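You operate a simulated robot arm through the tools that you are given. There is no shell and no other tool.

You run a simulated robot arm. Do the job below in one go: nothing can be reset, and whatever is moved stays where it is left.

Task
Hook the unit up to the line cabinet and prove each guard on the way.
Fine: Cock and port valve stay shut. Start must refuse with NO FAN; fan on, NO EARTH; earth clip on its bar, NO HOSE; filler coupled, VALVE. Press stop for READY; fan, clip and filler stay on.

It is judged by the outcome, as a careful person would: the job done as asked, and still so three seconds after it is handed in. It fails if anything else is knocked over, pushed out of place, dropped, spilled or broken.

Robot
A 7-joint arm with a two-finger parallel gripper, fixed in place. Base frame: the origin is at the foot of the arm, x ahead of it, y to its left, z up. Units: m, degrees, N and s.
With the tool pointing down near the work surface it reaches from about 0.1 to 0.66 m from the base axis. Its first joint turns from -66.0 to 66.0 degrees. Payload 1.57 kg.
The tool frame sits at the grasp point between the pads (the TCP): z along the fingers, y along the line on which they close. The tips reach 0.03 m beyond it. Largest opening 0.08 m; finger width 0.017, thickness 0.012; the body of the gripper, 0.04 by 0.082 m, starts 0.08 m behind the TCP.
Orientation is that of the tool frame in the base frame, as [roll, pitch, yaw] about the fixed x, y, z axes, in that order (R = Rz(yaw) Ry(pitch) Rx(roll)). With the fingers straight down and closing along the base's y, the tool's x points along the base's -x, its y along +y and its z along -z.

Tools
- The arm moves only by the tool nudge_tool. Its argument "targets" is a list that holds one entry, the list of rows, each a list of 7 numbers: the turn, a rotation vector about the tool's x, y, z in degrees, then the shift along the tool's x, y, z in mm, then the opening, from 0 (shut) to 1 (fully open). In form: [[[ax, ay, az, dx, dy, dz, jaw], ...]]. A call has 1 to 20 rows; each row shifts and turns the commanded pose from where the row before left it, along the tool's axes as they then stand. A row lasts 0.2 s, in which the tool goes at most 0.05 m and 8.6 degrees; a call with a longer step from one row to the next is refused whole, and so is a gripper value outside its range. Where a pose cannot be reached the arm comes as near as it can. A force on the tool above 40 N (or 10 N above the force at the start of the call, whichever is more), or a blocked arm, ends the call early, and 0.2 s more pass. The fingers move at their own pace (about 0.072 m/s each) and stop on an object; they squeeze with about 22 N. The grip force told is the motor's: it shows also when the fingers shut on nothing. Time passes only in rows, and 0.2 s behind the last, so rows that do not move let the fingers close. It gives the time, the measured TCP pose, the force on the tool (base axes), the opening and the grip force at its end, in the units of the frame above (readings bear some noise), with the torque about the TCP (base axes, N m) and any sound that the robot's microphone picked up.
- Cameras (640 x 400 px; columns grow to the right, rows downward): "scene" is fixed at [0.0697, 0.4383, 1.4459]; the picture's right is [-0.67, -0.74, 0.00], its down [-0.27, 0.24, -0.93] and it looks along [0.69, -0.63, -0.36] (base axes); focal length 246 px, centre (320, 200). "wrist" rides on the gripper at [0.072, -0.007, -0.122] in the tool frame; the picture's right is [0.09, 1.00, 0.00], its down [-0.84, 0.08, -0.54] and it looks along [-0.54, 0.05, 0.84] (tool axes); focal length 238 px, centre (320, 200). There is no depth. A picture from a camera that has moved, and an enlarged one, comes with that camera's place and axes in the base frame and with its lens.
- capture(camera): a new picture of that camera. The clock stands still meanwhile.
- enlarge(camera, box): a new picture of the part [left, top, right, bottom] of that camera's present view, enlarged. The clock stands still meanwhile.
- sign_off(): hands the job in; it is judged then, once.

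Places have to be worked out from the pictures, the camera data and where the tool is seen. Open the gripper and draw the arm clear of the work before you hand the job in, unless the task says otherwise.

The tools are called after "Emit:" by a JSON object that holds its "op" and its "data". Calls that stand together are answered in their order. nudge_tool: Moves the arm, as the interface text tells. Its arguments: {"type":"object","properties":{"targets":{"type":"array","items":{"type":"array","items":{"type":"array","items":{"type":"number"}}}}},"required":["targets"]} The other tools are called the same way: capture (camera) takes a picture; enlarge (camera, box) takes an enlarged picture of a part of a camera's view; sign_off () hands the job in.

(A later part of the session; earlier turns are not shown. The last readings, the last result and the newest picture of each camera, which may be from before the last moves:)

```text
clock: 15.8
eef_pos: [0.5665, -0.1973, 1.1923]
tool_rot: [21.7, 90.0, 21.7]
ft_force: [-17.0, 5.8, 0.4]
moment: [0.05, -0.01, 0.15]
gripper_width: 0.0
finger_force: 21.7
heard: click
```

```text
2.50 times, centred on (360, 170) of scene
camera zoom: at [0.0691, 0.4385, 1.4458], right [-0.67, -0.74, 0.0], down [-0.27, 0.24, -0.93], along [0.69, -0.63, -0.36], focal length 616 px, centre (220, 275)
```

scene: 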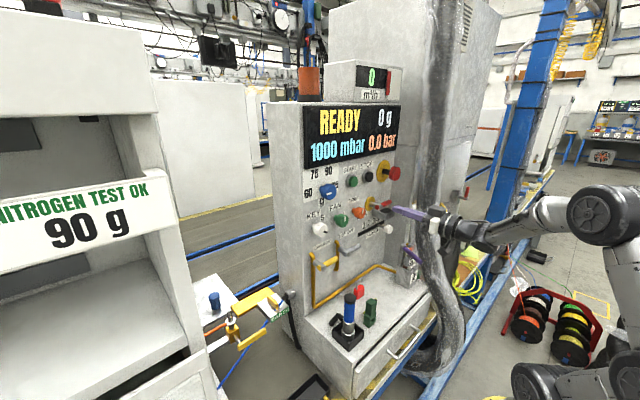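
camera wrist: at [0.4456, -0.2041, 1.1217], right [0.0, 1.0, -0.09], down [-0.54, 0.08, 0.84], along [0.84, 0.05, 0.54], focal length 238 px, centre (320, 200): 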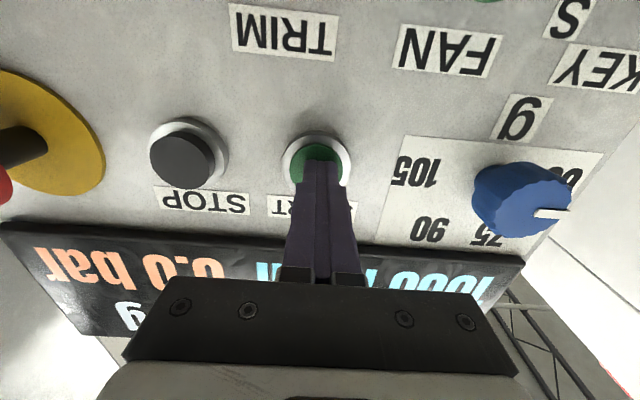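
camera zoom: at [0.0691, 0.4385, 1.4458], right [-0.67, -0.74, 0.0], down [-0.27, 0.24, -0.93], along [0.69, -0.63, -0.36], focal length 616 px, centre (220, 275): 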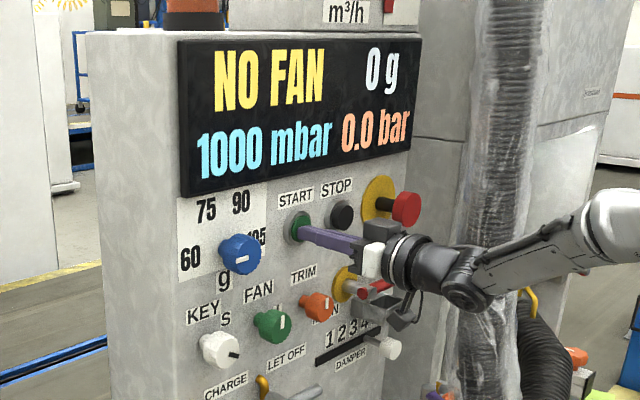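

The display now reads NO FAN and a click was heard. I back off, open the fingers and move in front of the FAN knob.

Emit:
{"op": "nudge_tool", "data": {"targets": [[[0, 0, 0, 0, 0, -30, 0], [0, 0, 0, 0, 0, -40, 0], [0, 0, 0, 0, 0, -20, 0.5], [0, 0, 0, 40, 22, 0, 1], [0, 0, 0, 40, 22, 0, 1], [0, 0, 0, 42, 22, 0, 1], [0, 0, 0, 0, 0, 0, 1]]]}}

Emit:
{"op": "capture", "data": {"camera": "wrist"}}

Emit:
{"op": "enlarge", "data": {"camera": "scene", "box": [290, 90, 430, 250]}}

```text
clock: 17.4
eef_pos: [0.4777, -0.1312, 1.069]
tool_rot: [-156.2, 89.9, -156.2]
ft_force: [-0.5, 0.2, 0.0]
moment: [0.0, -0.02, 0.01]
gripper_width: 0.0799
finger_force: 0.0
```

```text
taken
camera wrist: at [0.3557, -0.1389, 0.9979], right [0.0, 1.0, -0.09], down [-0.54, 0.08, 0.84], along [0.84, 0.05, 0.54], focal length 238 px, centre (320, 200)
```

wrist: 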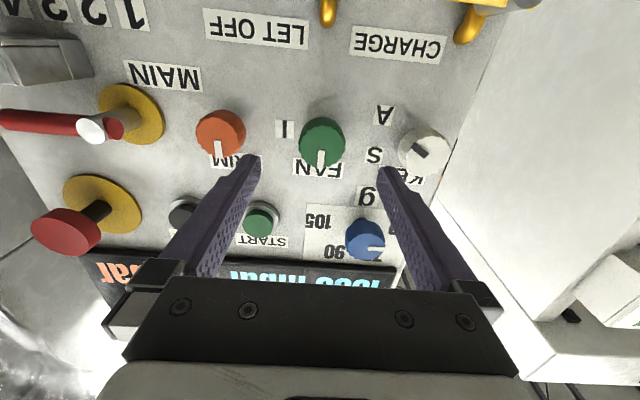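

```text
2.50 times, centred on (360, 170) of scene
camera zoom: at [0.0697, 0.4383, 1.4459], right [-0.67, -0.74, 0.0], down [-0.27, 0.24, -0.93], along [0.69, -0.63, -0.36], focal length 616 px, centre (220, 275)
```

zoom: 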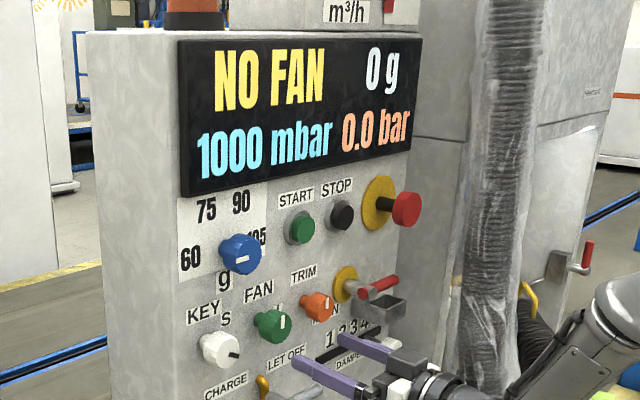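

The FAN knob sits between the fingers' line of approach (y≈-0.130, z≈1.074, front at x≈0.56). I advance to straddle it.

Emit:
{"op": "nudge_tool", "data": {"targets": [[[0, 0, 0, -5, 1, 40, 1], [0, 0, 0, 0, 0, 30, 1], [0, 0, 0, 0, 0, 18, 1], [0, 0, 0, 0, 0, 0, 1]]]}}

Emit:
{"op": "capture", "data": {"camera": "wrist"}}

Emit:
{"op": "enlarge", "data": {"camera": "scene", "box": [290, 150, 430, 250]}}

```text
clock: 18.4
eef_pos: [0.5646, -0.1308, 1.0763]
tool_rot: [178.5, 89.9, 178.5]
ft_force: [-0.2, 0.7, -0.9]
moment: [0.02, -0.01, 0.03]
gripper_width: 0.08
finger_force: 0.0
```

```text
taken
camera wrist: at [0.4435, -0.1375, 1.0044], right [0.0, 1.0, -0.09], down [-0.54, 0.08, 0.84], along [0.84, 0.05, 0.54], focal length 238 px, centre (320, 200)
```

wrist: 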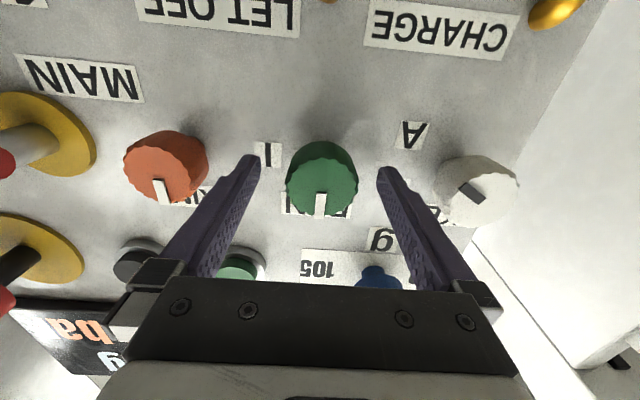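

```text
4.00 times, centred on (360, 200) of scene
camera zoom: at [0.0697, 0.4383, 1.4459], right [-0.67, -0.74, 0.0], down [-0.27, 0.24, -0.93], along [0.69, -0.63, -0.36], focal length 986 px, centre (160, 200)
```

zoom: 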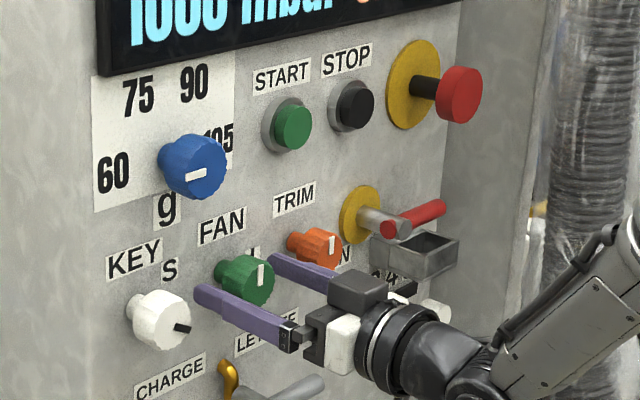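

The knob is centred between the fingers. I close on it and turn +90° about the tool axis (clockwise seen from the front) toward "I".

Emit:
{"op": "nudge_tool", "data": {"targets": [[[0, 0, 0, 2, 0.5, 0, 0], [0, 0, 0, 0, 0, 0, 0], [0, 0, 0, 0, 0, 0, 0], [0, 0, 0, 0, 0, 0, 0]]]}}

Emit:
{"op": "nudge_tool", "data": {"targets": [[[0, 0, 8, 0, 0, 0, 0], [0, 0, 8, 0, 0, 0, 0], [0, 0, 8, 0, 0, 0, 0], [0, 0, 8, 0, 0, 0, 0], [0, 0, 0, 0, 0, 0, 0]]]}}

Emit:
{"op": "enlarge", "data": {"camera": "scene", "box": [290, 50, 430, 250]}}

Emit:
{"op": "capture", "data": {"camera": "wrist"}}

```text
clock: 19.4
eef_pos: [0.5642, -0.13, 1.0736]
tool_rot: [-169.0, 89.9, -169.1]
ft_force: [-0.3, 4.6, 0.1]
moment: [-0.03, -0.03, 0.01]
gripper_width: 0.0436
finger_force: 44.4
```

```text
clock: 20.6
eef_pos: [0.5648, -0.1302, 1.0737]
tool_rot: [90.2, 57.9, 90.3]
ft_force: [-0.9, 10.2, 0.4]
moment: [0.01, 0.02, -0.37]
gripper_width: 0.0436
finger_force: 45.1
```

```text
2.00 times, centred on (360, 150) of scene
camera zoom: at [0.0697, 0.4386, 1.4458], right [-0.67, -0.74, 0.0], down [-0.27, 0.24, -0.93], along [0.69, -0.63, -0.36], focal length 493 px, centre (240, 300)
```

zoom: 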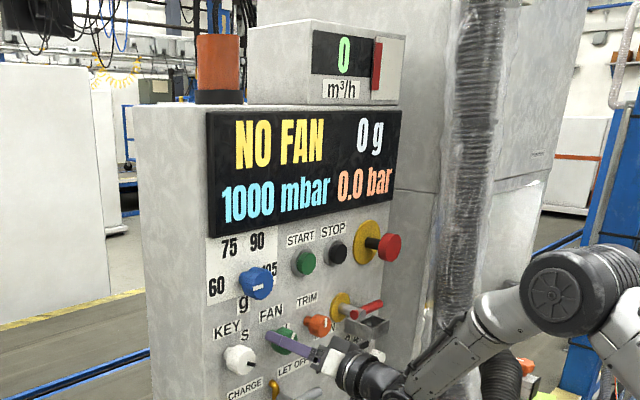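

```text
taken
camera wrist: at [0.4437, -0.097, 1.0105], right [0.0, 0.89, 0.45], down [-0.54, -0.38, 0.75], along [0.84, -0.24, 0.48], focal length 238 px, centre (320, 200)
```

wrist: 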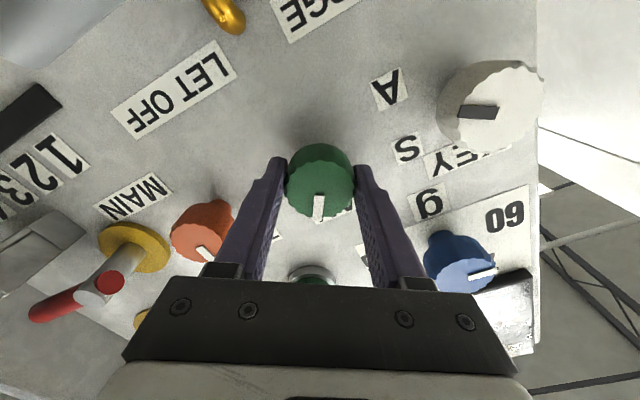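

The knob turns along with the fingers (about 32° so far). I continue to about 90°.

Emit:
{"op": "nudge_tool", "data": {"targets": [[[0, 0, 8, 0, 0, 0, 0], [0, 0, 8, 0, 0, 0, 0], [0, 0, 8, 0, 0, 0, 0], [0, 0, 8, 0, 0, 0, 0], [0, 0, 8, 0, 0, 0, 0], [0, 0, 8, 0, 0, 0, 0], [0, 0, 8, 0, 0, 0, 0], [0, 0, 2, 0, 0, 0, 0], [0, 0, 0, 0, 0, 0, 0]]]}}

Emit:
{"op": "enlarge", "data": {"camera": "scene", "box": [290, 50, 430, 250]}}

Emit:
{"op": "capture", "data": {"camera": "wrist"}}

```text
clock: 22.6
eef_pos: [0.5647, -0.1288, 1.0747]
tool_rot: [89.9, 0.0, 90.1]
ft_force: [-14.3, 19.1, 8.3]
moment: [-0.02, -0.24, 0.25]
gripper_width: 0.0436
finger_force: 44.9
```

```text
2.00 times, centred on (360, 150) of scene
camera zoom: at [0.0691, 0.4389, 1.4457], right [-0.67, -0.74, 0.0], down [-0.27, 0.24, -0.93], along [0.69, -0.63, -0.36], focal length 493 px, centre (240, 300)
```

zoom: 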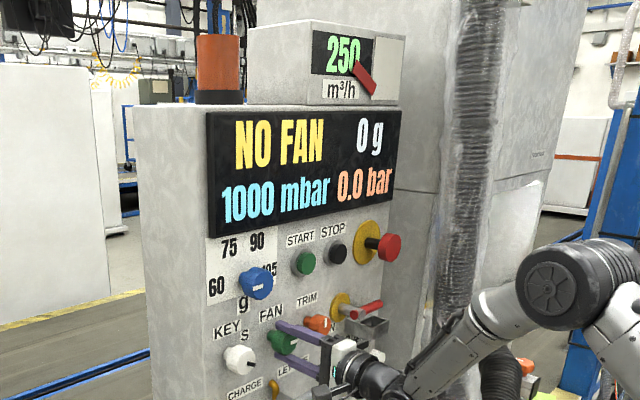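

```text
taken
camera wrist: at [0.4438, -0.0573, 1.0687], right [0.0, 0.09, 1.0], down [-0.54, -0.84, 0.08], along [0.84, -0.54, 0.05], focal length 238 px, centre (320, 200)
```

wrist: 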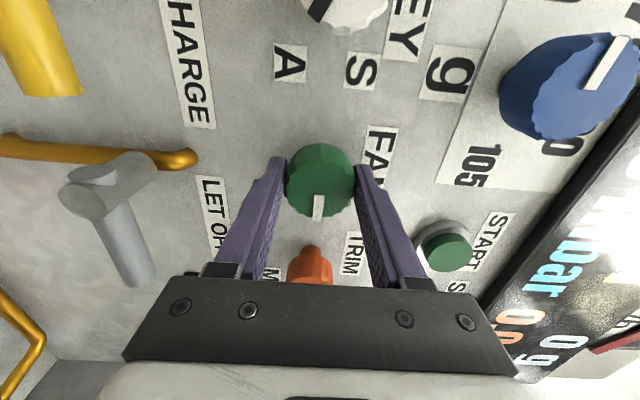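

The flow meter now shows 250 m³/h – the fan is on. I release the knob, back straight off, and check that it stays on.

Emit:
{"op": "nudge_tool", "data": {"targets": [[[0, 0, 0, 0, 0, 0, 0.8], [0, 0, 0, 0, 0, 0, 0.8], [0, 0, 0, 0, 0, 0, 0.8], [0, 0, 0, 0, 0, -30, 0.8], [0, 0, 0, 0, 0, -40, 0.8], [0, 0, 0, 0, 0, -20, 0.8], [0, 0, 0, 0, 0, 0, 0.8]]]}}

Emit:
{"op": "enlarge", "data": {"camera": "scene", "box": [290, 50, 430, 250]}}

Emit:
{"op": "capture", "data": {"camera": "wrist"}}

```text
clock: 24.2
eef_pos: [0.4738, -0.1298, 1.0743]
tool_rot: [90.1, 0.0, 90.0]
ft_force: [-0.7, 0.6, 1.1]
moment: [-0.01, 0.01, -0.02]
gripper_width: 0.0641
finger_force: 0.2
```

```text
2.00 times, centred on (360, 150) of scene
camera zoom: at [0.0697, 0.4383, 1.4459], right [-0.67, -0.74, 0.0], down [-0.27, 0.24, -0.93], along [0.69, -0.63, -0.36], focal length 493 px, centre (240, 300)
```

zoom: 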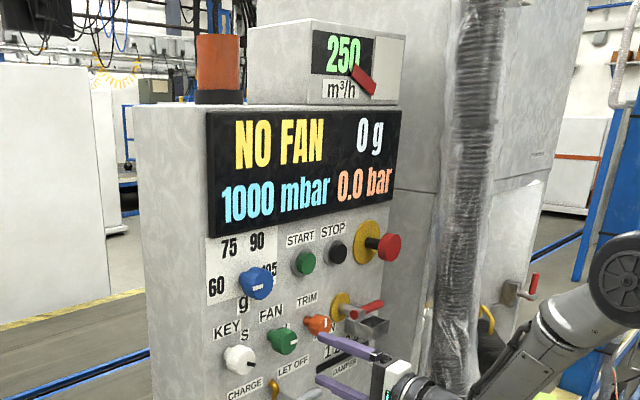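

```text
taken
camera wrist: at [0.3532, -0.0576, 1.068], right [0.0, 0.09, 1.0], down [-0.54, -0.84, 0.08], along [0.84, -0.54, 0.05], focal length 238 px, centre (320, 200)
```

wrist: 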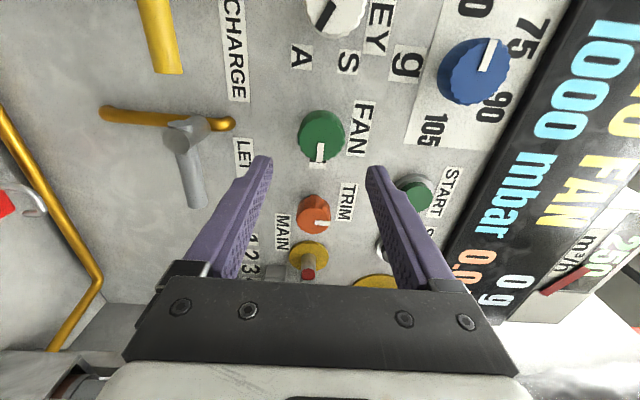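

The fan stays on at 250 m³/h. I rotate the tool back, close the fingers and go to START for the second test.

Emit:
{"op": "nudge_tool", "data": {"targets": [[[0, 0, -8.2, 0, 0, 0, 0.4], [0, 0, -8.2, 0, 0, 0, 0], [0, 0, -8.2, 0, 0, 0, 0], [0, 0, -8.2, 0, 0, 0, 0], [0, 0, -8.2, 0, 0, 0, 0], [0, 0, -8.2, 0, 0, 0, 0], [0, 0, -8.2, 0, 0, 0, 0], [0, 0, -8.2, 0, 0, 0, 0], [0, 0, -8.2, 0, 0, 0, 0], [0, 0, -8.2, 0, 0, 0, 0], [0, 0, -8, 0, 0, 0, 0], [0, 0, 0, -39.5, -22.7, 0, 0], [0, 0, 0, -39.5, -22.7, 0, 0], [0, 0, 0, -39.5, -22.7, 0, 0], [0, 0, 0, 0, 0, 30, 0], [0, 0, 0, 0, 0, 0, 0]]]}}

Emit:
{"op": "capture", "data": {"camera": "wrist"}}

```text
clock: 27.6
eef_pos: [0.5076, -0.198, 1.1931]
tool_rot: [-179.0, 89.9, -179.0]
ft_force: [-0.3, -0.3, -0.7]
moment: [-0.02, 0.0, -0.01]
gripper_width: 0.0001
finger_force: 21.8
```

```text
taken
camera wrist: at [0.3868, -0.2035, 1.1218], right [0.0, 1.0, -0.09], down [-0.54, 0.08, 0.84], along [0.84, 0.05, 0.54], focal length 238 px, centre (320, 200)
```

wrist: 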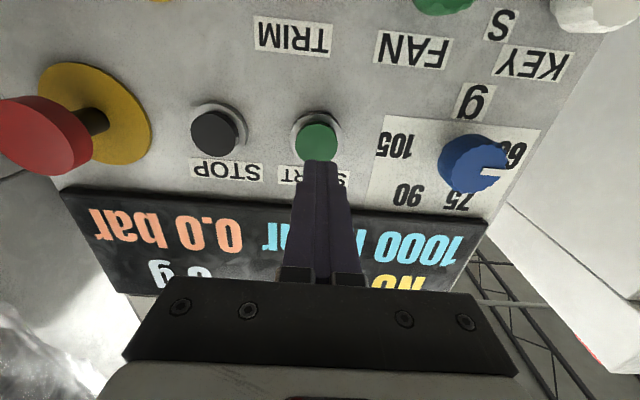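

Aligned with START again; I press it as before.

Emit:
{"op": "nudge_tool", "data": {"targets": [[[0, 0, 0, 0, 0, 35, 0], [0, 0, 0, 0, 0, 13, 0], [0, 0, 0, 0, 0, 4, 0], [0, 0, 0, 0, 0, 4, 0], [0, 0, 0, 0, 0, 3, 0], [0, 0, 0, 0, 0, 1, 0]]]}}

Emit:
{"op": "enlarge", "data": {"camera": "scene", "box": [290, 50, 430, 250]}}

```text
clock: 29.0
eef_pos: [0.5655, -0.1976, 1.192]
tool_rot: [-167.7, 89.9, -167.6]
ft_force: [-5.9, 3.8, -0.2]
moment: [-0.02, -0.03, 0.09]
gripper_width: 0.0
finger_force: 21.4
heard: click
```

```text
2.00 times, centred on (360, 150) of scene
camera zoom: at [0.0695, 0.4384, 1.4458], right [-0.67, -0.74, 0.0], down [-0.27, 0.24, -0.93], along [0.69, -0.63, -0.36], focal length 493 px, centre (240, 300)
```

zoom: 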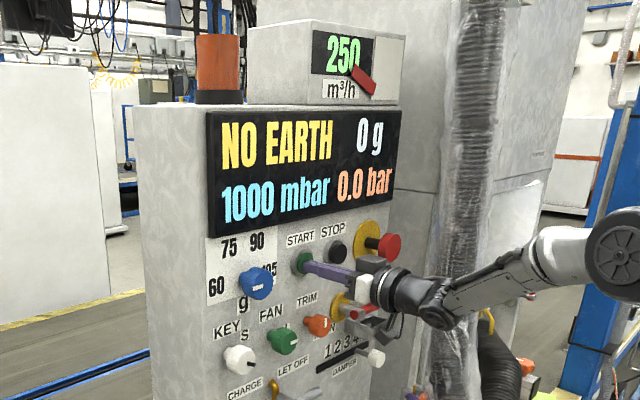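

NO EARTH confirmed. I back away, turn the tool down again and move over the shelf to inspect the green clip.

Emit:
{"op": "nudge_tool", "data": {"targets": [[[0, 0, 0, 0, 0, -30, 0], [0, 0, 0, 0, 0, -45, 0], [0, 0, 0, 0, 0, -45, 0], [0, 0, 0, 0, 0, -45, 0.5], [0, 8.18, 0, 0, 0, -20, 1], [0, 8.18, 0, 0, 15, 0, 1], [0, 8.18, 0, 0, 15, 0, 1], [0, 8.18, 0, 0, 15, 0, 1], [0, 8.18, 0, 0, 15, 0, 1], [0, 8.18, 0, 0, 15, 0, 1], [0, 8.18, 0, 0, 15, 0, 1], [0, 8.18, 0, 0, 0, 0, 1], [0, 8.18, 0, 0, 0, 0, 1], [0, 8.18, 0, 0, 0, 0, 1], [0, 8.18, 0, 0, 0, 0, 1], [0, 0, 0, 0, 0, 45, 1], [0, 0, 0, 0, 0, 45, 1], [0, 0, 0, 0, 0, 45, 1], [0, 0, 0, 0, 0, 0, 1]]]}}

Emit:
{"op": "capture", "data": {"camera": "wrist"}}

Emit:
{"op": "capture", "data": {"camera": "scene"}}

```text
clock: 33.0
eef_pos: [0.3786, -0.1325, 1.0248]
tool_rot: [169.8, 13.2, -179.2]
ft_force: [0.3, 0.8, -0.4]
moment: [0.03, 0.0, 0.02]
gripper_width: 0.08
finger_force: 0.0
out of reach, approached as far as the arm can: row 11, 12, 13, 14, 15
```

```text
taken
camera wrist: at [0.2831, -0.1617, 1.1243], right [-0.14, 0.98, 0.15], down [0.69, -0.01, 0.72], along [0.71, 0.21, -0.67], focal length 238 px, centre (320, 200)
```

wrist: 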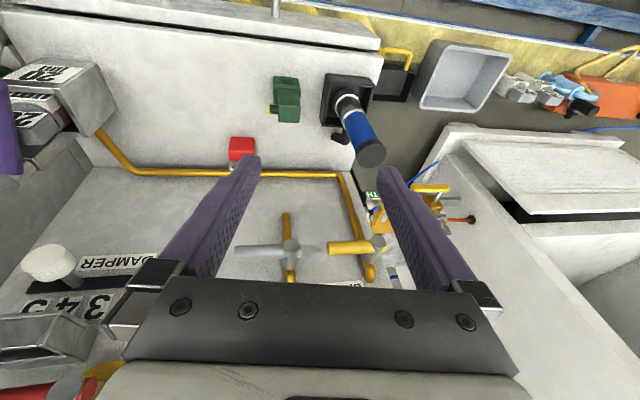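

```text
taken
```

scene: 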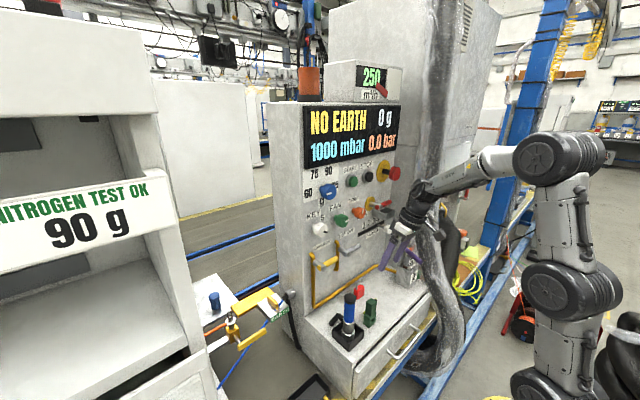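

Some of those rows hit a joint limit, so the arm may still be settling; I hold for a moment and read the pose again.

Emit:
{"op": "nudge_tool", "data": {"targets": [[[0, 0, 0, 0, 0, 0, 1], [0, 0, 0, 0, 0, 0, 1]]]}}

```text
clock: 33.6
eef_pos: [0.3784, -0.1324, 1.025]
tool_rot: [169.9, 13.1, -179.3]
ft_force: [-0.1, 0.2, 0.0]
moment: [-0.01, -0.01, -0.02]
gripper_width: 0.0798
finger_force: 0.1
```

The commanded pose is now the achieved one (tilted about 13° and 10°). I straighten the tool to point down.

Emit:
{"op": "nudge_tool", "data": {"targets": [[[5.05, 6.55, 0.9, 0, 0, 0, 1], [5.05, 6.55, 0.9, 0, 0, 0, 1], [0, 0, 0, 0, 0, 0, 1], [0, 0, 0, 0, 0, 0, 1]]]}}

Emit:
{"op": "capture", "data": {"camera": "wrist"}}

Emit:
{"op": "capture", "data": {"camera": "scene"}}

```text
clock: 34.6
eef_pos: [0.3788, -0.133, 1.0251]
tool_rot: [171.4, 11.0, -179.1]
ft_force: [0.0, -0.4, -0.1]
moment: [0.02, 0.01, -0.05]
gripper_width: 0.08
finger_force: 0.2
out of reach, approached as far as the arm can: row 1, 2
```

```text
taken
camera wrist: at [0.2865, -0.1588, 1.1286], right [-0.13, 0.98, 0.13], down [0.72, 0.01, 0.7], along [0.69, 0.18, -0.7], focal length 238 px, centre (320, 200)
```

wrist: 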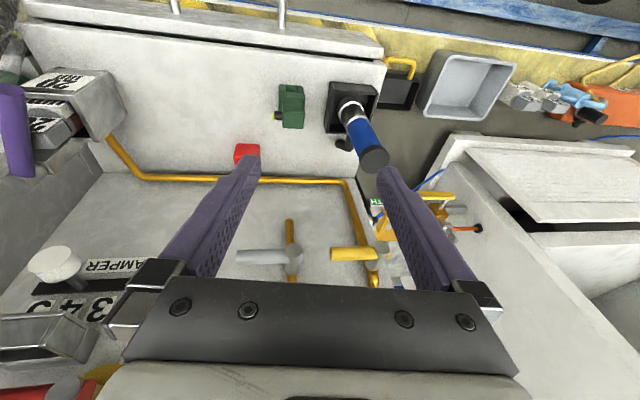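

```text
taken
```

scene: 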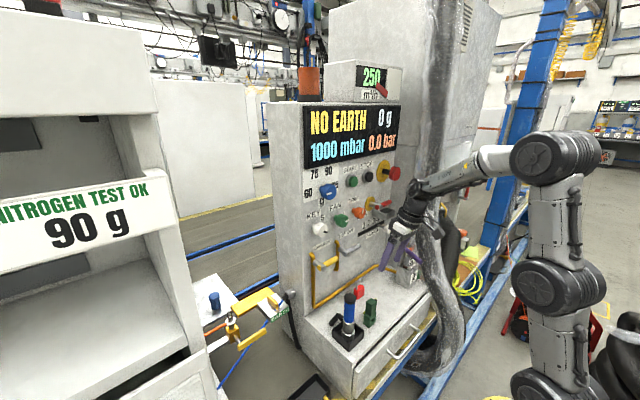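

At this spot the wrist is at a joint limit; I move left and up toward where tool‑down worked earlier, then straighten.

Emit:
{"op": "nudge_tool", "data": {"targets": [[[0, 0, 0, -4.4, 40.8, -13.6, 1], [0, 0, 0, -4.4, 40.8, -13.6, 1], [0, 0, 0, -4.4, 40.8, -13.6, 1], [0, 0, 0, -4.4, 40.8, -13.6, 1], [0, 0, 0, -4.4, 40.8, -13.6, 1], [0, 0, 0, -4.4, 40.8, -13.6, 1], [4.3, 5.5, 0.8, 0, 0, 0, 1], [4.3, 5.5, 0.8, 0, 0, 0, 1], [0, 0, 0, 0, 0, 0, 1]]]}}

Emit:
{"op": "capture", "data": {"camera": "scene"}}

```text
clock: 36.6
eef_pos: [0.3659, 0.0384, 1.0782]
tool_rot: [167.4, 12.2, -179.5]
ft_force: [0.2, 0.2, -0.2]
moment: [-0.02, -0.01, -0.01]
gripper_width: 0.0798
finger_force: 0.1
out of reach, approached as far as the arm can: row 1, 2, 3, 4, 5, 6, 7, 8
```

```text
taken
```

scene: 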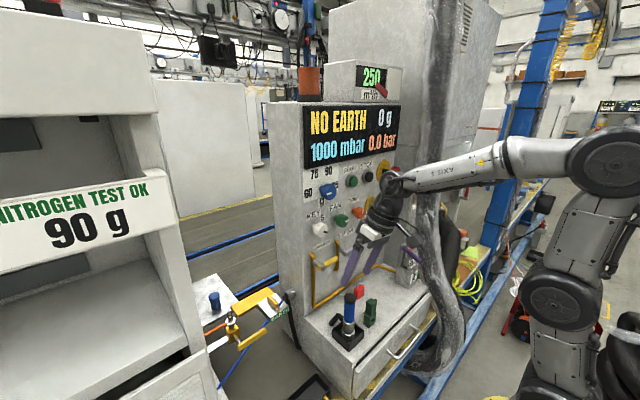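

Still limited; I go up toward the starting area, where the tool-down posture was comfortable, then straighten there.

Emit:
{"op": "nudge_tool", "data": {"targets": [[[0, 0, 0, 6, 1.3, -36, 1], [0, 0, 0, 6, 1.3, -36, 1], [0, 0, 0, 6, 1.3, -36, 1], [0, 0, 0, 6, 1.3, -36, 1], [0, 0, 0, 6, 1.3, -36, 1], [0, 0, 0, 6, 1.3, -36, 1], [0, 0, 0, 0, 0, 0, 1]]]}}

Emit:
{"op": "capture", "data": {"camera": "scene"}}

```text
clock: 38.2
eef_pos: [0.283, -0.0154, 1.2413]
tool_rot: [166.8, 12.4, -179.4]
ft_force: [-0.1, -0.2, 0.3]
moment: [0.01, 0.0, -0.01]
gripper_width: 0.0802
finger_force: 0.1
out of reach, approached as far as the arm can: row 2, 3, 4, 5
```

```text
taken
```

scene: 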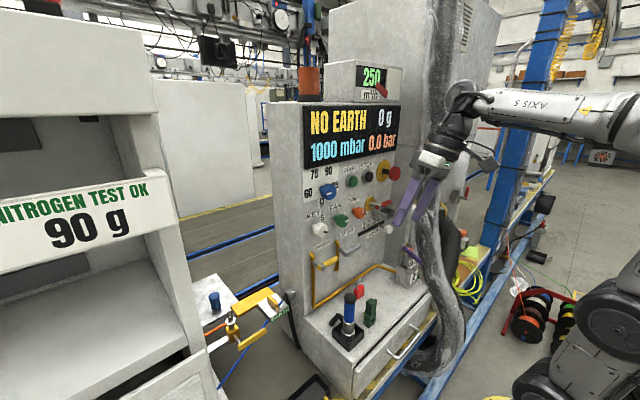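

I try to straighten to tool‑down here.

Emit:
{"op": "nudge_tool", "data": {"targets": [[[6.5, 5.5, 0.8, 0, 0, 0, 1], [6.5, 5.5, 0.8, 0, 0, 0, 1], [0, 0, 0, 0, 0, 0, 1]]]}}

Emit:
{"op": "capture", "data": {"camera": "scene"}}

```text
clock: 39.0
eef_pos: [0.2855, -0.0159, 1.2412]
tool_rot: [166.9, 12.4, -179.4]
ft_force: [0.2, -0.9, -1.2]
moment: [0.02, -0.01, 0.02]
gripper_width: 0.08
finger_force: 0.0
out of reach, approached as far as the arm can: row 1, 2
```

```text
taken
```

scene: 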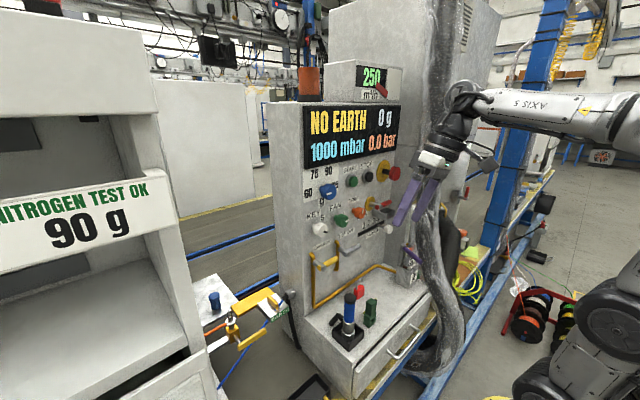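

The wrist is against a joint limit in this posture, so I will retrace my earlier path: tilt back to forward first.

Emit:
{"op": "nudge_tool", "data": {"targets": [[[0, -8, 0, 0, 0, 0, 1], [0, -8, 0, 0, 0, 0, 1], [0, -8, 0, 0, 0, 0, 1], [0, -8, 0, 0, 0, 0, 1], [0, -8, 0, 0, 0, 0, 1], [0, -8, 0, 0, 0, 0, 1], [0, -8, 0, 0, 0, 0, 1], [0, -8, 0, 0, 0, 0, 1], [0, -8, 0, 0, 0, 0, 1], [0, -5.6, 0, 0, 0, 0, 1], [1.4, 0, -6.4, 0, 0, 0, 1], [1.4, 0, -6.4, 0, 0, 0, 1], [0, 0, 0, 0, 0, 0, 1]]]}}

Emit:
{"op": "capture", "data": {"camera": "scene"}}

```text
clock: 41.8
eef_pos: [0.2836, -0.0152, 1.2406]
tool_rot: [97.1, 90.0, 97.5]
ft_force: [-0.1, 0.4, 0.9]
moment: [0.0, 0.03, 0.02]
gripper_width: 0.0799
finger_force: 0.0
```

```text
taken
```

scene: 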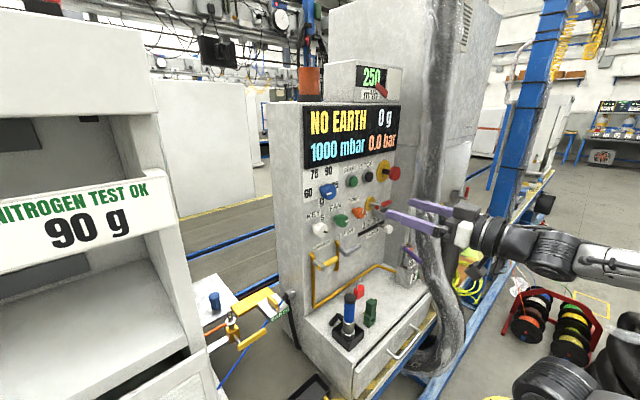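

Forward pose is reached without trouble. I retrace: to (0.40,-0.20,1.148), back left to y≈0.1, then tilt down as on the way in.

Emit:
{"op": "nudge_tool", "data": {"targets": [[[0, 0, 0, 15.4, -30.8, 19.4, 1], [0, 0, 0, 15.4, -30.8, 19.4, 1], [0, 0, 0, 15.4, -30.8, 19.4, 1], [0, 0, 0, 15.4, -30.8, 19.4, 1], [0, 0, 0, 15.4, -30.8, 19.4, 1], [0, 0, 0, 15.4, -30.8, 19.4, 1], [0, 0, 0, 0, 20, 0, 1], [0, 0, 0, 0, 40, 0, 1], [0, 0, 0, 0, 40, 0, 1], [0, 0, 0, 0, 40, 0, 1], [0, 8.15, 0, 0, 40, 0, 1], [0, 8.15, 0, 0, 40, 0, 1], [0, 8.15, 0, 0, 40, 0, 1], [0, 8.15, 0, 0, 40, 0, 1], [0, 0, 0, 0, 0, 0, 1]]]}}

Emit:
{"op": "capture", "data": {"camera": "scene"}}

```text
clock: 45.0
eef_pos: [0.4002, 0.101, 1.1501]
tool_rot: [-179.9, 57.5, -179.3]
ft_force: [0.6, 0.7, -0.6]
moment: [0.01, 0.0, -0.01]
gripper_width: 0.0798
finger_force: 0.0
```

```text
taken
```

scene: 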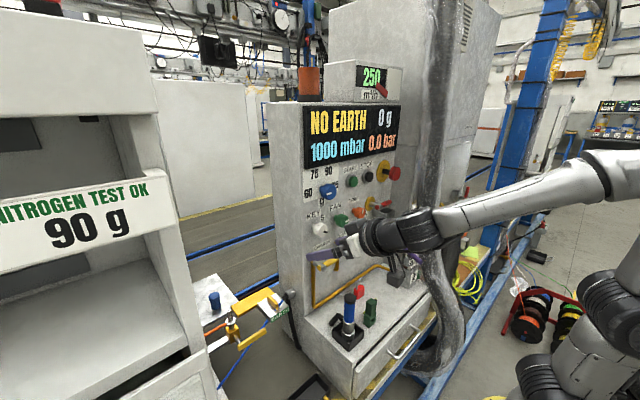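

Pose matches the earlier one; I now tilt down the remaining 57°.

Emit:
{"op": "nudge_tool", "data": {"targets": [[[0, 8.2, 0, 0, 0, 0, 1], [0, 8.2, 0, 0, 0, 0, 1], [0, 8.2, 0, 0, 0, 0, 1], [0, 8.2, 0, 0, 0, 0, 1], [0, 8.2, 0, 0, 0, 0, 1], [0, 8.2, 0, 0, 0, 0, 1], [0, 8.2, 0, 0, 0, 0, 1], [0, 0, 0, 0, 0, 0, 1]]]}}

Emit:
{"op": "capture", "data": {"camera": "scene"}}

```text
clock: 46.8
eef_pos: [0.3713, 0.1452, 1.1125]
tool_rot: [-172.7, 16.4, -179.9]
ft_force: [0.5, -0.7, 0.1]
moment: [-0.02, 0.05, 0.02]
gripper_width: 0.0801
finger_force: 0.0
out of reach, approached as far as the arm can: row 3, 4, 5, 6, 7
```

```text
taken
```

scene: 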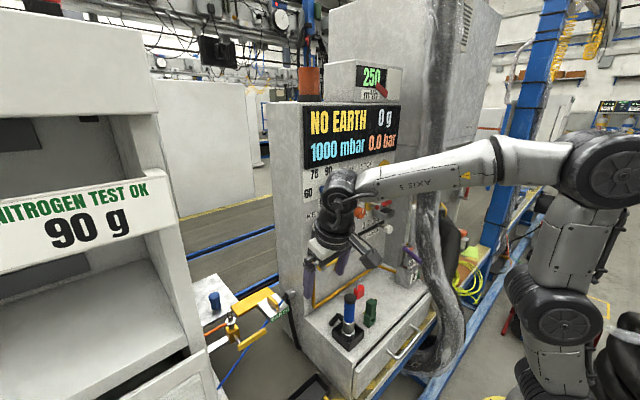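

The wrist has flipped to its other branch, which limits it to about 16° short of straight down – but the bar and port lie beyond the tool‑down reach anyway, so I will work with a forward‑tilted tool. I set a 30° tilt and move over the shelf to inspect the clip.

Emit:
{"op": "nudge_tool", "data": {"targets": [[[-3.65, -6.8, 0.4, 0, 0, 0, 1], [-3.65, -6.8, 0.4, 0, 0, 0, 1], [0, 0, 0, 11.2, -34.4, 9.4, 1], [0, 0, 0, 11.2, -34.4, 9.4, 1], [0, 0, 0, 11.2, -34.4, 9.4, 1], [0, 0, 0, 11.2, -34.4, 9.4, 1], [0, 0, 0, 11.2, -34.4, 9.4, 1], [0, 0, 0, 11.2, -34.4, 9.4, 1], [0, 0, 0, 11.2, -34.4, 9.4, 1], [0, 0, 0, 11.2, -34.4, 9.4, 1], [0, 0, 0, 0, 0, 0, 1]]]}}

Emit:
{"op": "capture", "data": {"camera": "wrist"}}

Emit:
{"op": "capture", "data": {"camera": "scene"}}

```text
clock: 49.2
eef_pos: [0.3743, -0.0089, 1.0098]
tool_rot: [-178.5, 38.7, -179.9]
ft_force: [0.0, 0.1, -0.7]
moment: [-0.01, 0.0, 0.0]
gripper_width: 0.08
finger_force: 0.0
out of reach, approached as far as the arm can: row 5, 6, 7, 8, 9, 10
```

```text
taken
camera wrist: at [0.244, -0.0127, 1.0605], right [-0.06, 1.0, -0.08], down [0.31, 0.09, 0.95], along [0.95, 0.03, -0.32], focal length 238 px, centre (320, 200)
```

wrist: 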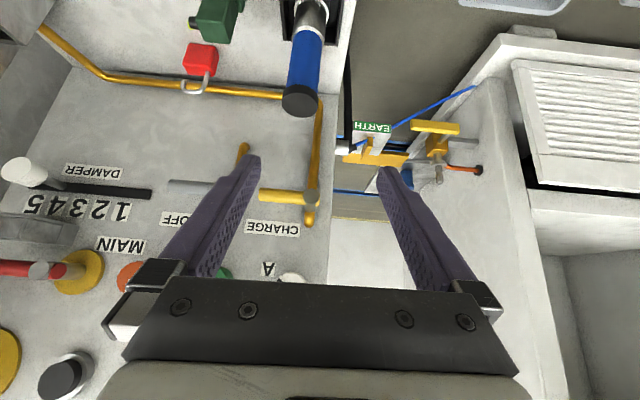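

```text
taken
```

scene: 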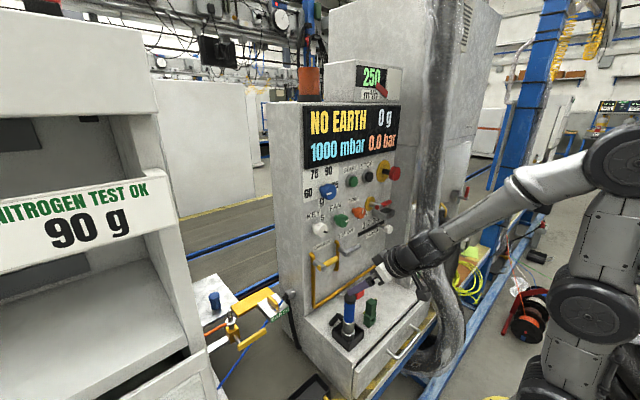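

The elbow/wrist posture looks wound by half a turn (wrist roll joint near its end stop). I'll go back up to the forward pose near y≈0 and come down through the aligned direction so the wrist unwinds.

Emit:
{"op": "nudge_tool", "data": {"targets": [[[0, 0, 0, -26.5, 2.2, -22.6, 1], [0, 0, 0, -26.5, 2.2, -22.6, 1], [0, 0, 0, -26.5, 2.2, -22.6, 1], [0, 0, 0, -26.5, 2.2, -22.6, 1], [0, -8.5, 0, 0, 0, 0, 1], [0, -8.5, 0, 0, 0, 0, 1], [0, -8.5, 0, 0, 0, 0, 1], [0, -8.5, 0, 0, 0, 0, 1], [0, -8.5, 0, 0, 0, 0, 1], [0, -8.5, 0, 0, 0, 0, 1], [0, -8.5, 0, 0, 0, 0, 1], [0, -8.5, 0, 0, 0, 0, 1], [0, 0, 0, 0, 0, 0, 1]]]}}

Emit:
{"op": "capture", "data": {"camera": "scene"}}

```text
clock: 52.0
eef_pos: [0.3862, -0.0231, 1.1132]
tool_rot: [6.8, 85.8, 8.2]
ft_force: [-0.8, 0.9, -0.8]
moment: [0.03, 0.01, 0.03]
gripper_width: 0.0802
finger_force: 0.0
out of reach, approached as far as the arm can: row 1, 10
```

```text
taken
```

scene: 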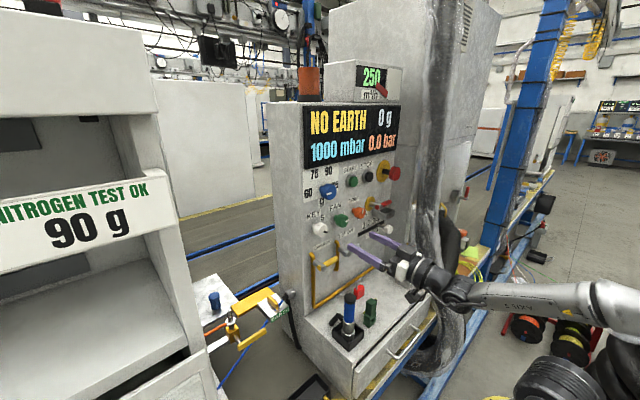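

Now I tilt down again right here in large steps to pass through the aligned direction.

Emit:
{"op": "nudge_tool", "data": {"targets": [[[0, 8.5, 0, 0, 0, 0, 1], [0, 8.5, 0, 0, 0, 0, 1], [0, 8.5, 0, 0, 0, 0, 1], [0, 8.5, 0, 0, 0, 0, 1], [0, 8.5, 0, 0, 0, 0, 1], [0, 8.5, 0, 0, 0, 0, 1], [0, 8.5, 0, 0, 0, 0, 1], [0, 8.5, 0, 0, 0, 0, 1], [0, 8.5, 0, 0, 0, 0, 1], [0, 0, 0, 0, 0, 0, 1]]]}}

Emit:
{"op": "capture", "data": {"camera": "scene"}}

```text
clock: 54.2
eef_pos: [0.3874, -0.0227, 1.1131]
tool_rot: [179.5, 17.6, -178.6]
ft_force: [-0.9, -0.3, 0.1]
moment: [0.03, 0.0, -0.03]
gripper_width: 0.08
finger_force: 0.1
```

```text
taken
```

scene: 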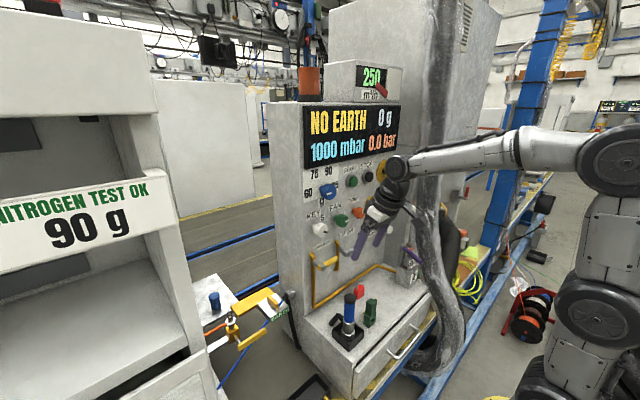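

No limits reported this time. I finish straightening to check that the wrist is unwound.

Emit:
{"op": "nudge_tool", "data": {"targets": [[[0, 8.5, 0, 0, 0, 0, 1], [0, 8.5, 0, 0, 0, 0, 1], [0, 0, 0, 0, 0, 0, 1]]]}}

Emit:
{"op": "capture", "data": {"camera": "scene"}}

Emit:
{"op": "capture", "data": {"camera": "wrist"}}

```text
clock: 55.0
eef_pos: [0.387, -0.0212, 1.1121]
tool_rot: [179.5, 0.5, -178.4]
ft_force: [1.0, -0.3, -0.9]
moment: [0.0, 0.01, 0.02]
gripper_width: 0.08
finger_force: 0.0
```

```text
taken
```

scene: 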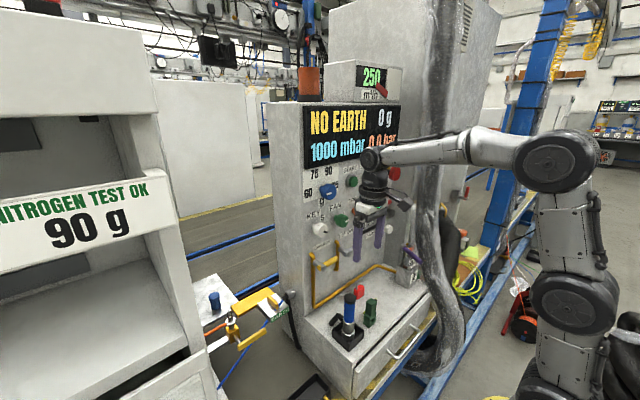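

```text
taken
camera wrist: at [0.3163, -0.031, 1.2337], right [-0.12, 0.99, 0.01], down [0.83, 0.1, 0.55], along [0.55, 0.07, -0.83], focal length 238 px, centre (320, 200)
```

wrist: 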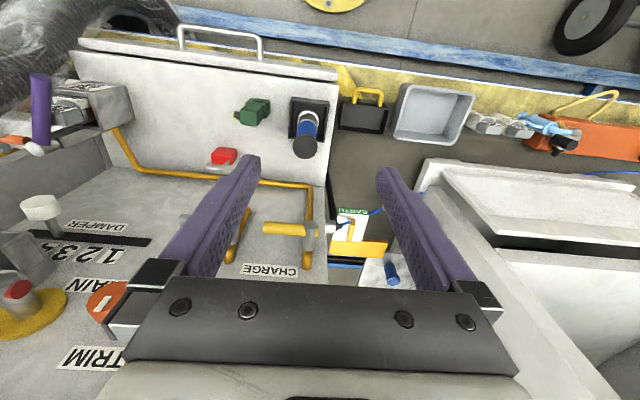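

The wrist is unwound and tool‑down works again. I move over the shelf near the green clip for a close look.

Emit:
{"op": "nudge_tool", "data": {"targets": [[[0, 0, -0.4, 6.8, -25, 27.5, 1], [0, 0, -0.4, 6.8, -25, 27.5, 1], [0, 0, -0.4, 6.8, -25, 27.5, 1], [0, 0, -0.4, 6.8, -25, 27.5, 1], [0, 0, 0, 0, 0, 0, 1]]]}}

Emit:
{"op": "capture", "data": {"camera": "wrist"}}

Emit:
{"op": "enlarge", "data": {"camera": "wrist", "box": [220, 60, 420, 190]}}

Emit:
{"op": "enlarge", "data": {"camera": "scene", "box": [320, 270, 400, 360]}}

```text
clock: 56.2
eef_pos: [0.3662, -0.1215, 1.0008]
tool_rot: [179.5, 0.7, -176.8]
ft_force: [-0.3, -0.5, -0.5]
moment: [0.0, -0.01, 0.01]
gripper_width: 0.0801
finger_force: 0.0
```

```text
taken
camera wrist: at [0.2951, -0.1336, 1.1224], right [-0.15, 0.99, 0.01], down [0.82, 0.12, 0.55], along [0.55, 0.09, -0.83], focal length 238 px, centre (320, 200)
```

wrist: 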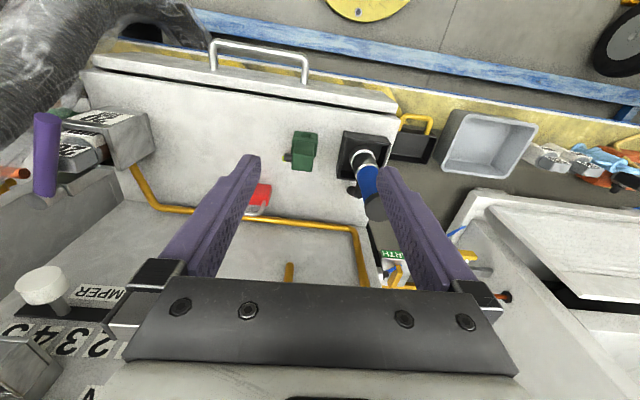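

```text
3.08 times, centred on (320, 125) of wrist
camera zoom: at [0.2951, -0.1336, 1.1224], right [-0.15, 0.99, 0.01], down [0.82, 0.12, 0.55], along [0.55, 0.09, -0.83], focal length 733 px, centre (320, 431)
```

zoom: 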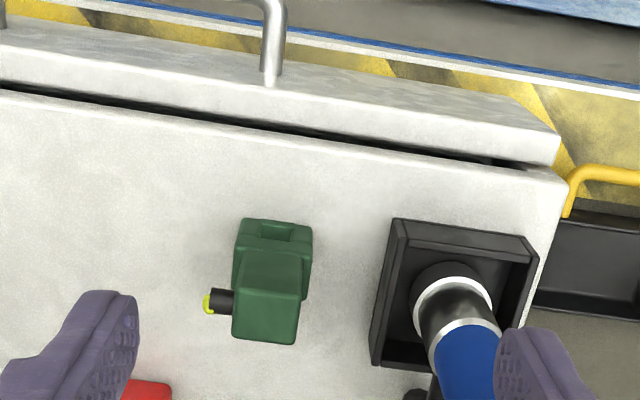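

```text
4.44 times, centred on (360, 315) of scene
camera zoom: at [0.0697, 0.4383, 1.4459], right [-0.67, -0.74, 0.0], down [-0.27, 0.24, -0.93], along [0.69, -0.63, -0.36], focal length 1096 px, centre (142, -311)
```

zoom: 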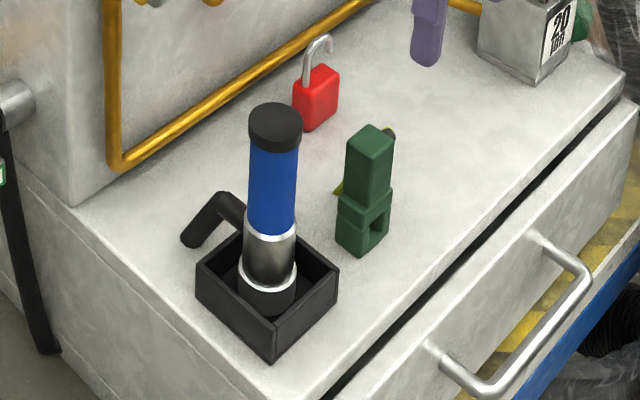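

I zoom closely on the clip from both cameras to get its shape and the position of its lead boot.

Emit:
{"op": "enlarge", "data": {"camera": "wrist", "box": [275, 120, 335, 180]}}

Emit:
{"op": "enlarge", "data": {"camera": "scene", "box": [355, 290, 385, 335]}}

Emit:
{"op": "enlarge", "data": {"camera": "scene", "box": [325, 285, 370, 355]}}

```text
6.67 times, centred on (305, 150) of wrist
camera zoom: at [0.2951, -0.1336, 1.1224], right [-0.15, 0.99, 0.01], down [0.82, 0.12, 0.55], along [0.55, 0.09, -0.83], focal length 1589 px, centre (420, 533)
```

zoom: 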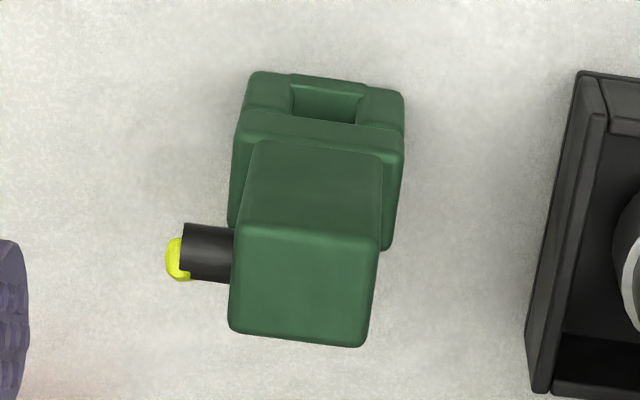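

```text
8.89 times, centred on (370, 312) of scene
camera zoom: at [0.0697, 0.4383, 1.4459], right [-0.67, -0.74, 0.0], down [-0.27, 0.24, -0.93], along [0.69, -0.63, -0.36], focal length 2191 px, centre (-124, -800)
```

zoom: 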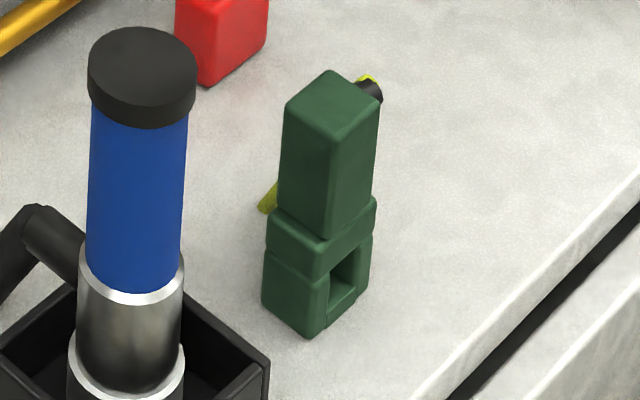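

```text
5.71 times, centred on (348, 320) of scene
camera zoom: at [0.0697, 0.4383, 1.4459], right [-0.67, -0.74, 0.0], down [-0.27, 0.24, -0.93], along [0.69, -0.63, -0.36], focal length 1409 px, centre (163, -486)
```

zoom: 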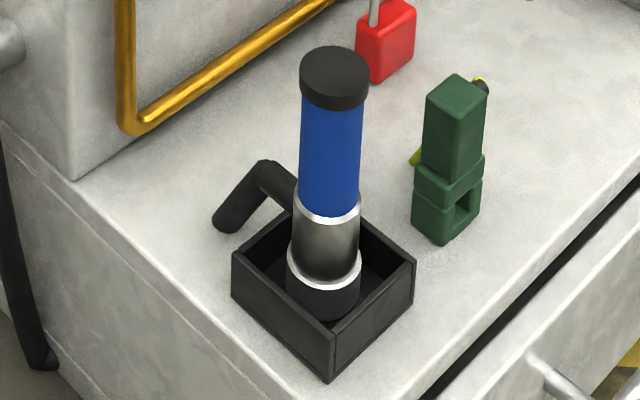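

The clip has a handle block on top, a lead boot on its −y side, and a jaw with a square slot running along x. I tilt forward 41° and lower a bit to look into the slot from the front.

Emit:
{"op": "nudge_tool", "data": {"targets": [[[0, 0, 3.2, 0, 0, 0, 1], [0, -8.2, 0, 0, 0, 0, 1], [0, -8.2, 0, 0, 0, 0, 1], [0, -8.2, 0, 0, 0, 0, 1], [0, -8.2, 0, 0, 0, 0, 1], [0, -8.2, 0, 0, 0, 0, 1], [0, 0, 0, 31, -3, 17.3, 1], [0, 0, 0, 31, -3, 17.3, 1], [0, 0, 0, 31, -3, 17.3, 1], [0, 0, 0, 0, 0, 0, 1]]]}}

Emit:
{"op": "capture", "data": {"camera": "wrist"}}

Emit:
{"op": "capture", "data": {"camera": "scene"}}

```text
clock: 58.4
eef_pos: [0.3303, -0.1292, 0.9018]
tool_rot: [179.3, 41.7, 179.5]
ft_force: [0.6, -0.1, 1.0]
moment: [-0.02, -0.02, 0.0]
gripper_width: 0.08
finger_force: 0.0
```

```text
taken
camera wrist: at [0.1964, -0.1361, 0.9451], right [-0.07, 1.0, -0.05], down [0.26, 0.07, 0.96], along [0.96, 0.05, -0.27], focal length 238 px, centre (320, 200)
```

wrist: 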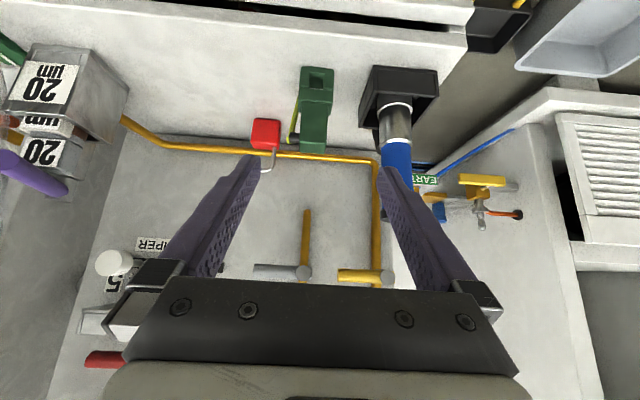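

```text
taken
```

scene: 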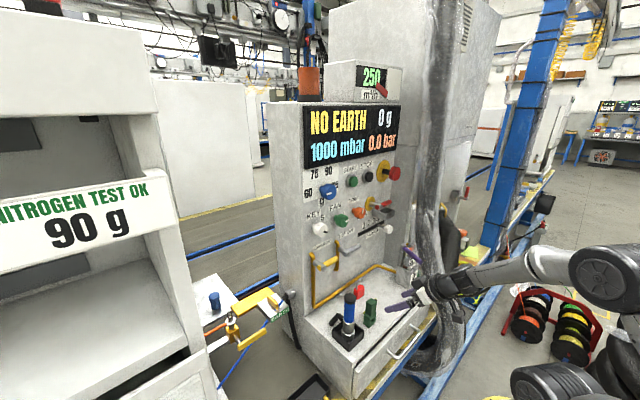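

Emit:
{"op": "enlarge", "data": {"camera": "wrist", "box": [280, 50, 350, 170]}}

Emit:
{"op": "enlarge", "data": {"camera": "wrist", "box": [350, 50, 460, 220]}}

Emit:
{"op": "enlarge", "data": {"camera": "wrist", "box": [400, 150, 540, 240]}}

```text
3.33 times, centred on (315, 110) of wrist
camera zoom: at [0.1964, -0.1361, 0.9451], right [-0.07, 1.0, -0.05], down [0.26, 0.07, 0.96], along [0.96, 0.05, -0.27], focal length 794 px, centre (337, 500)
```

zoom: 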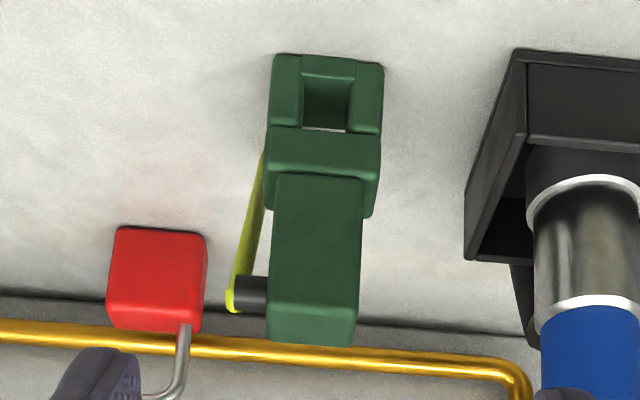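

```text
2.35 times, centred on (405, 135) of wrist
camera zoom: at [0.1964, -0.1361, 0.9451], right [-0.07, 1.0, -0.05], down [0.26, 0.07, 0.96], along [0.96, 0.05, -0.27], focal length 561 px, centre (120, 353)
```

zoom: 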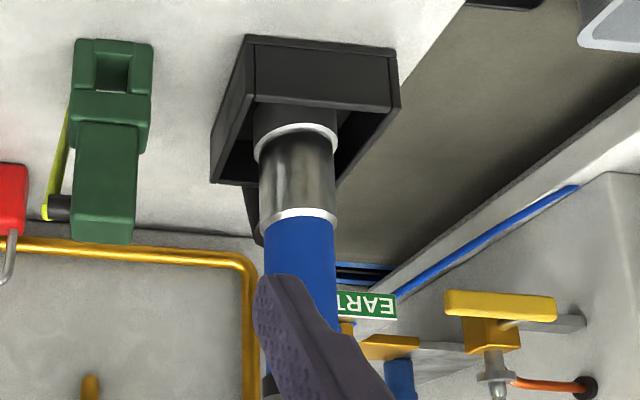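

```text
4.44 times, centred on (470, 195) of wrist
camera zoom: at [0.1964, -0.1361, 0.9451], right [-0.07, 1.0, -0.05], down [0.26, 0.07, 0.96], along [0.96, 0.05, -0.27], focal length 1059 px, centre (-347, 222)
```

zoom: 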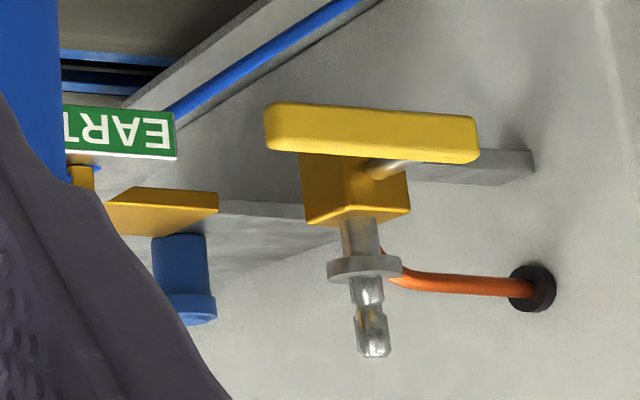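

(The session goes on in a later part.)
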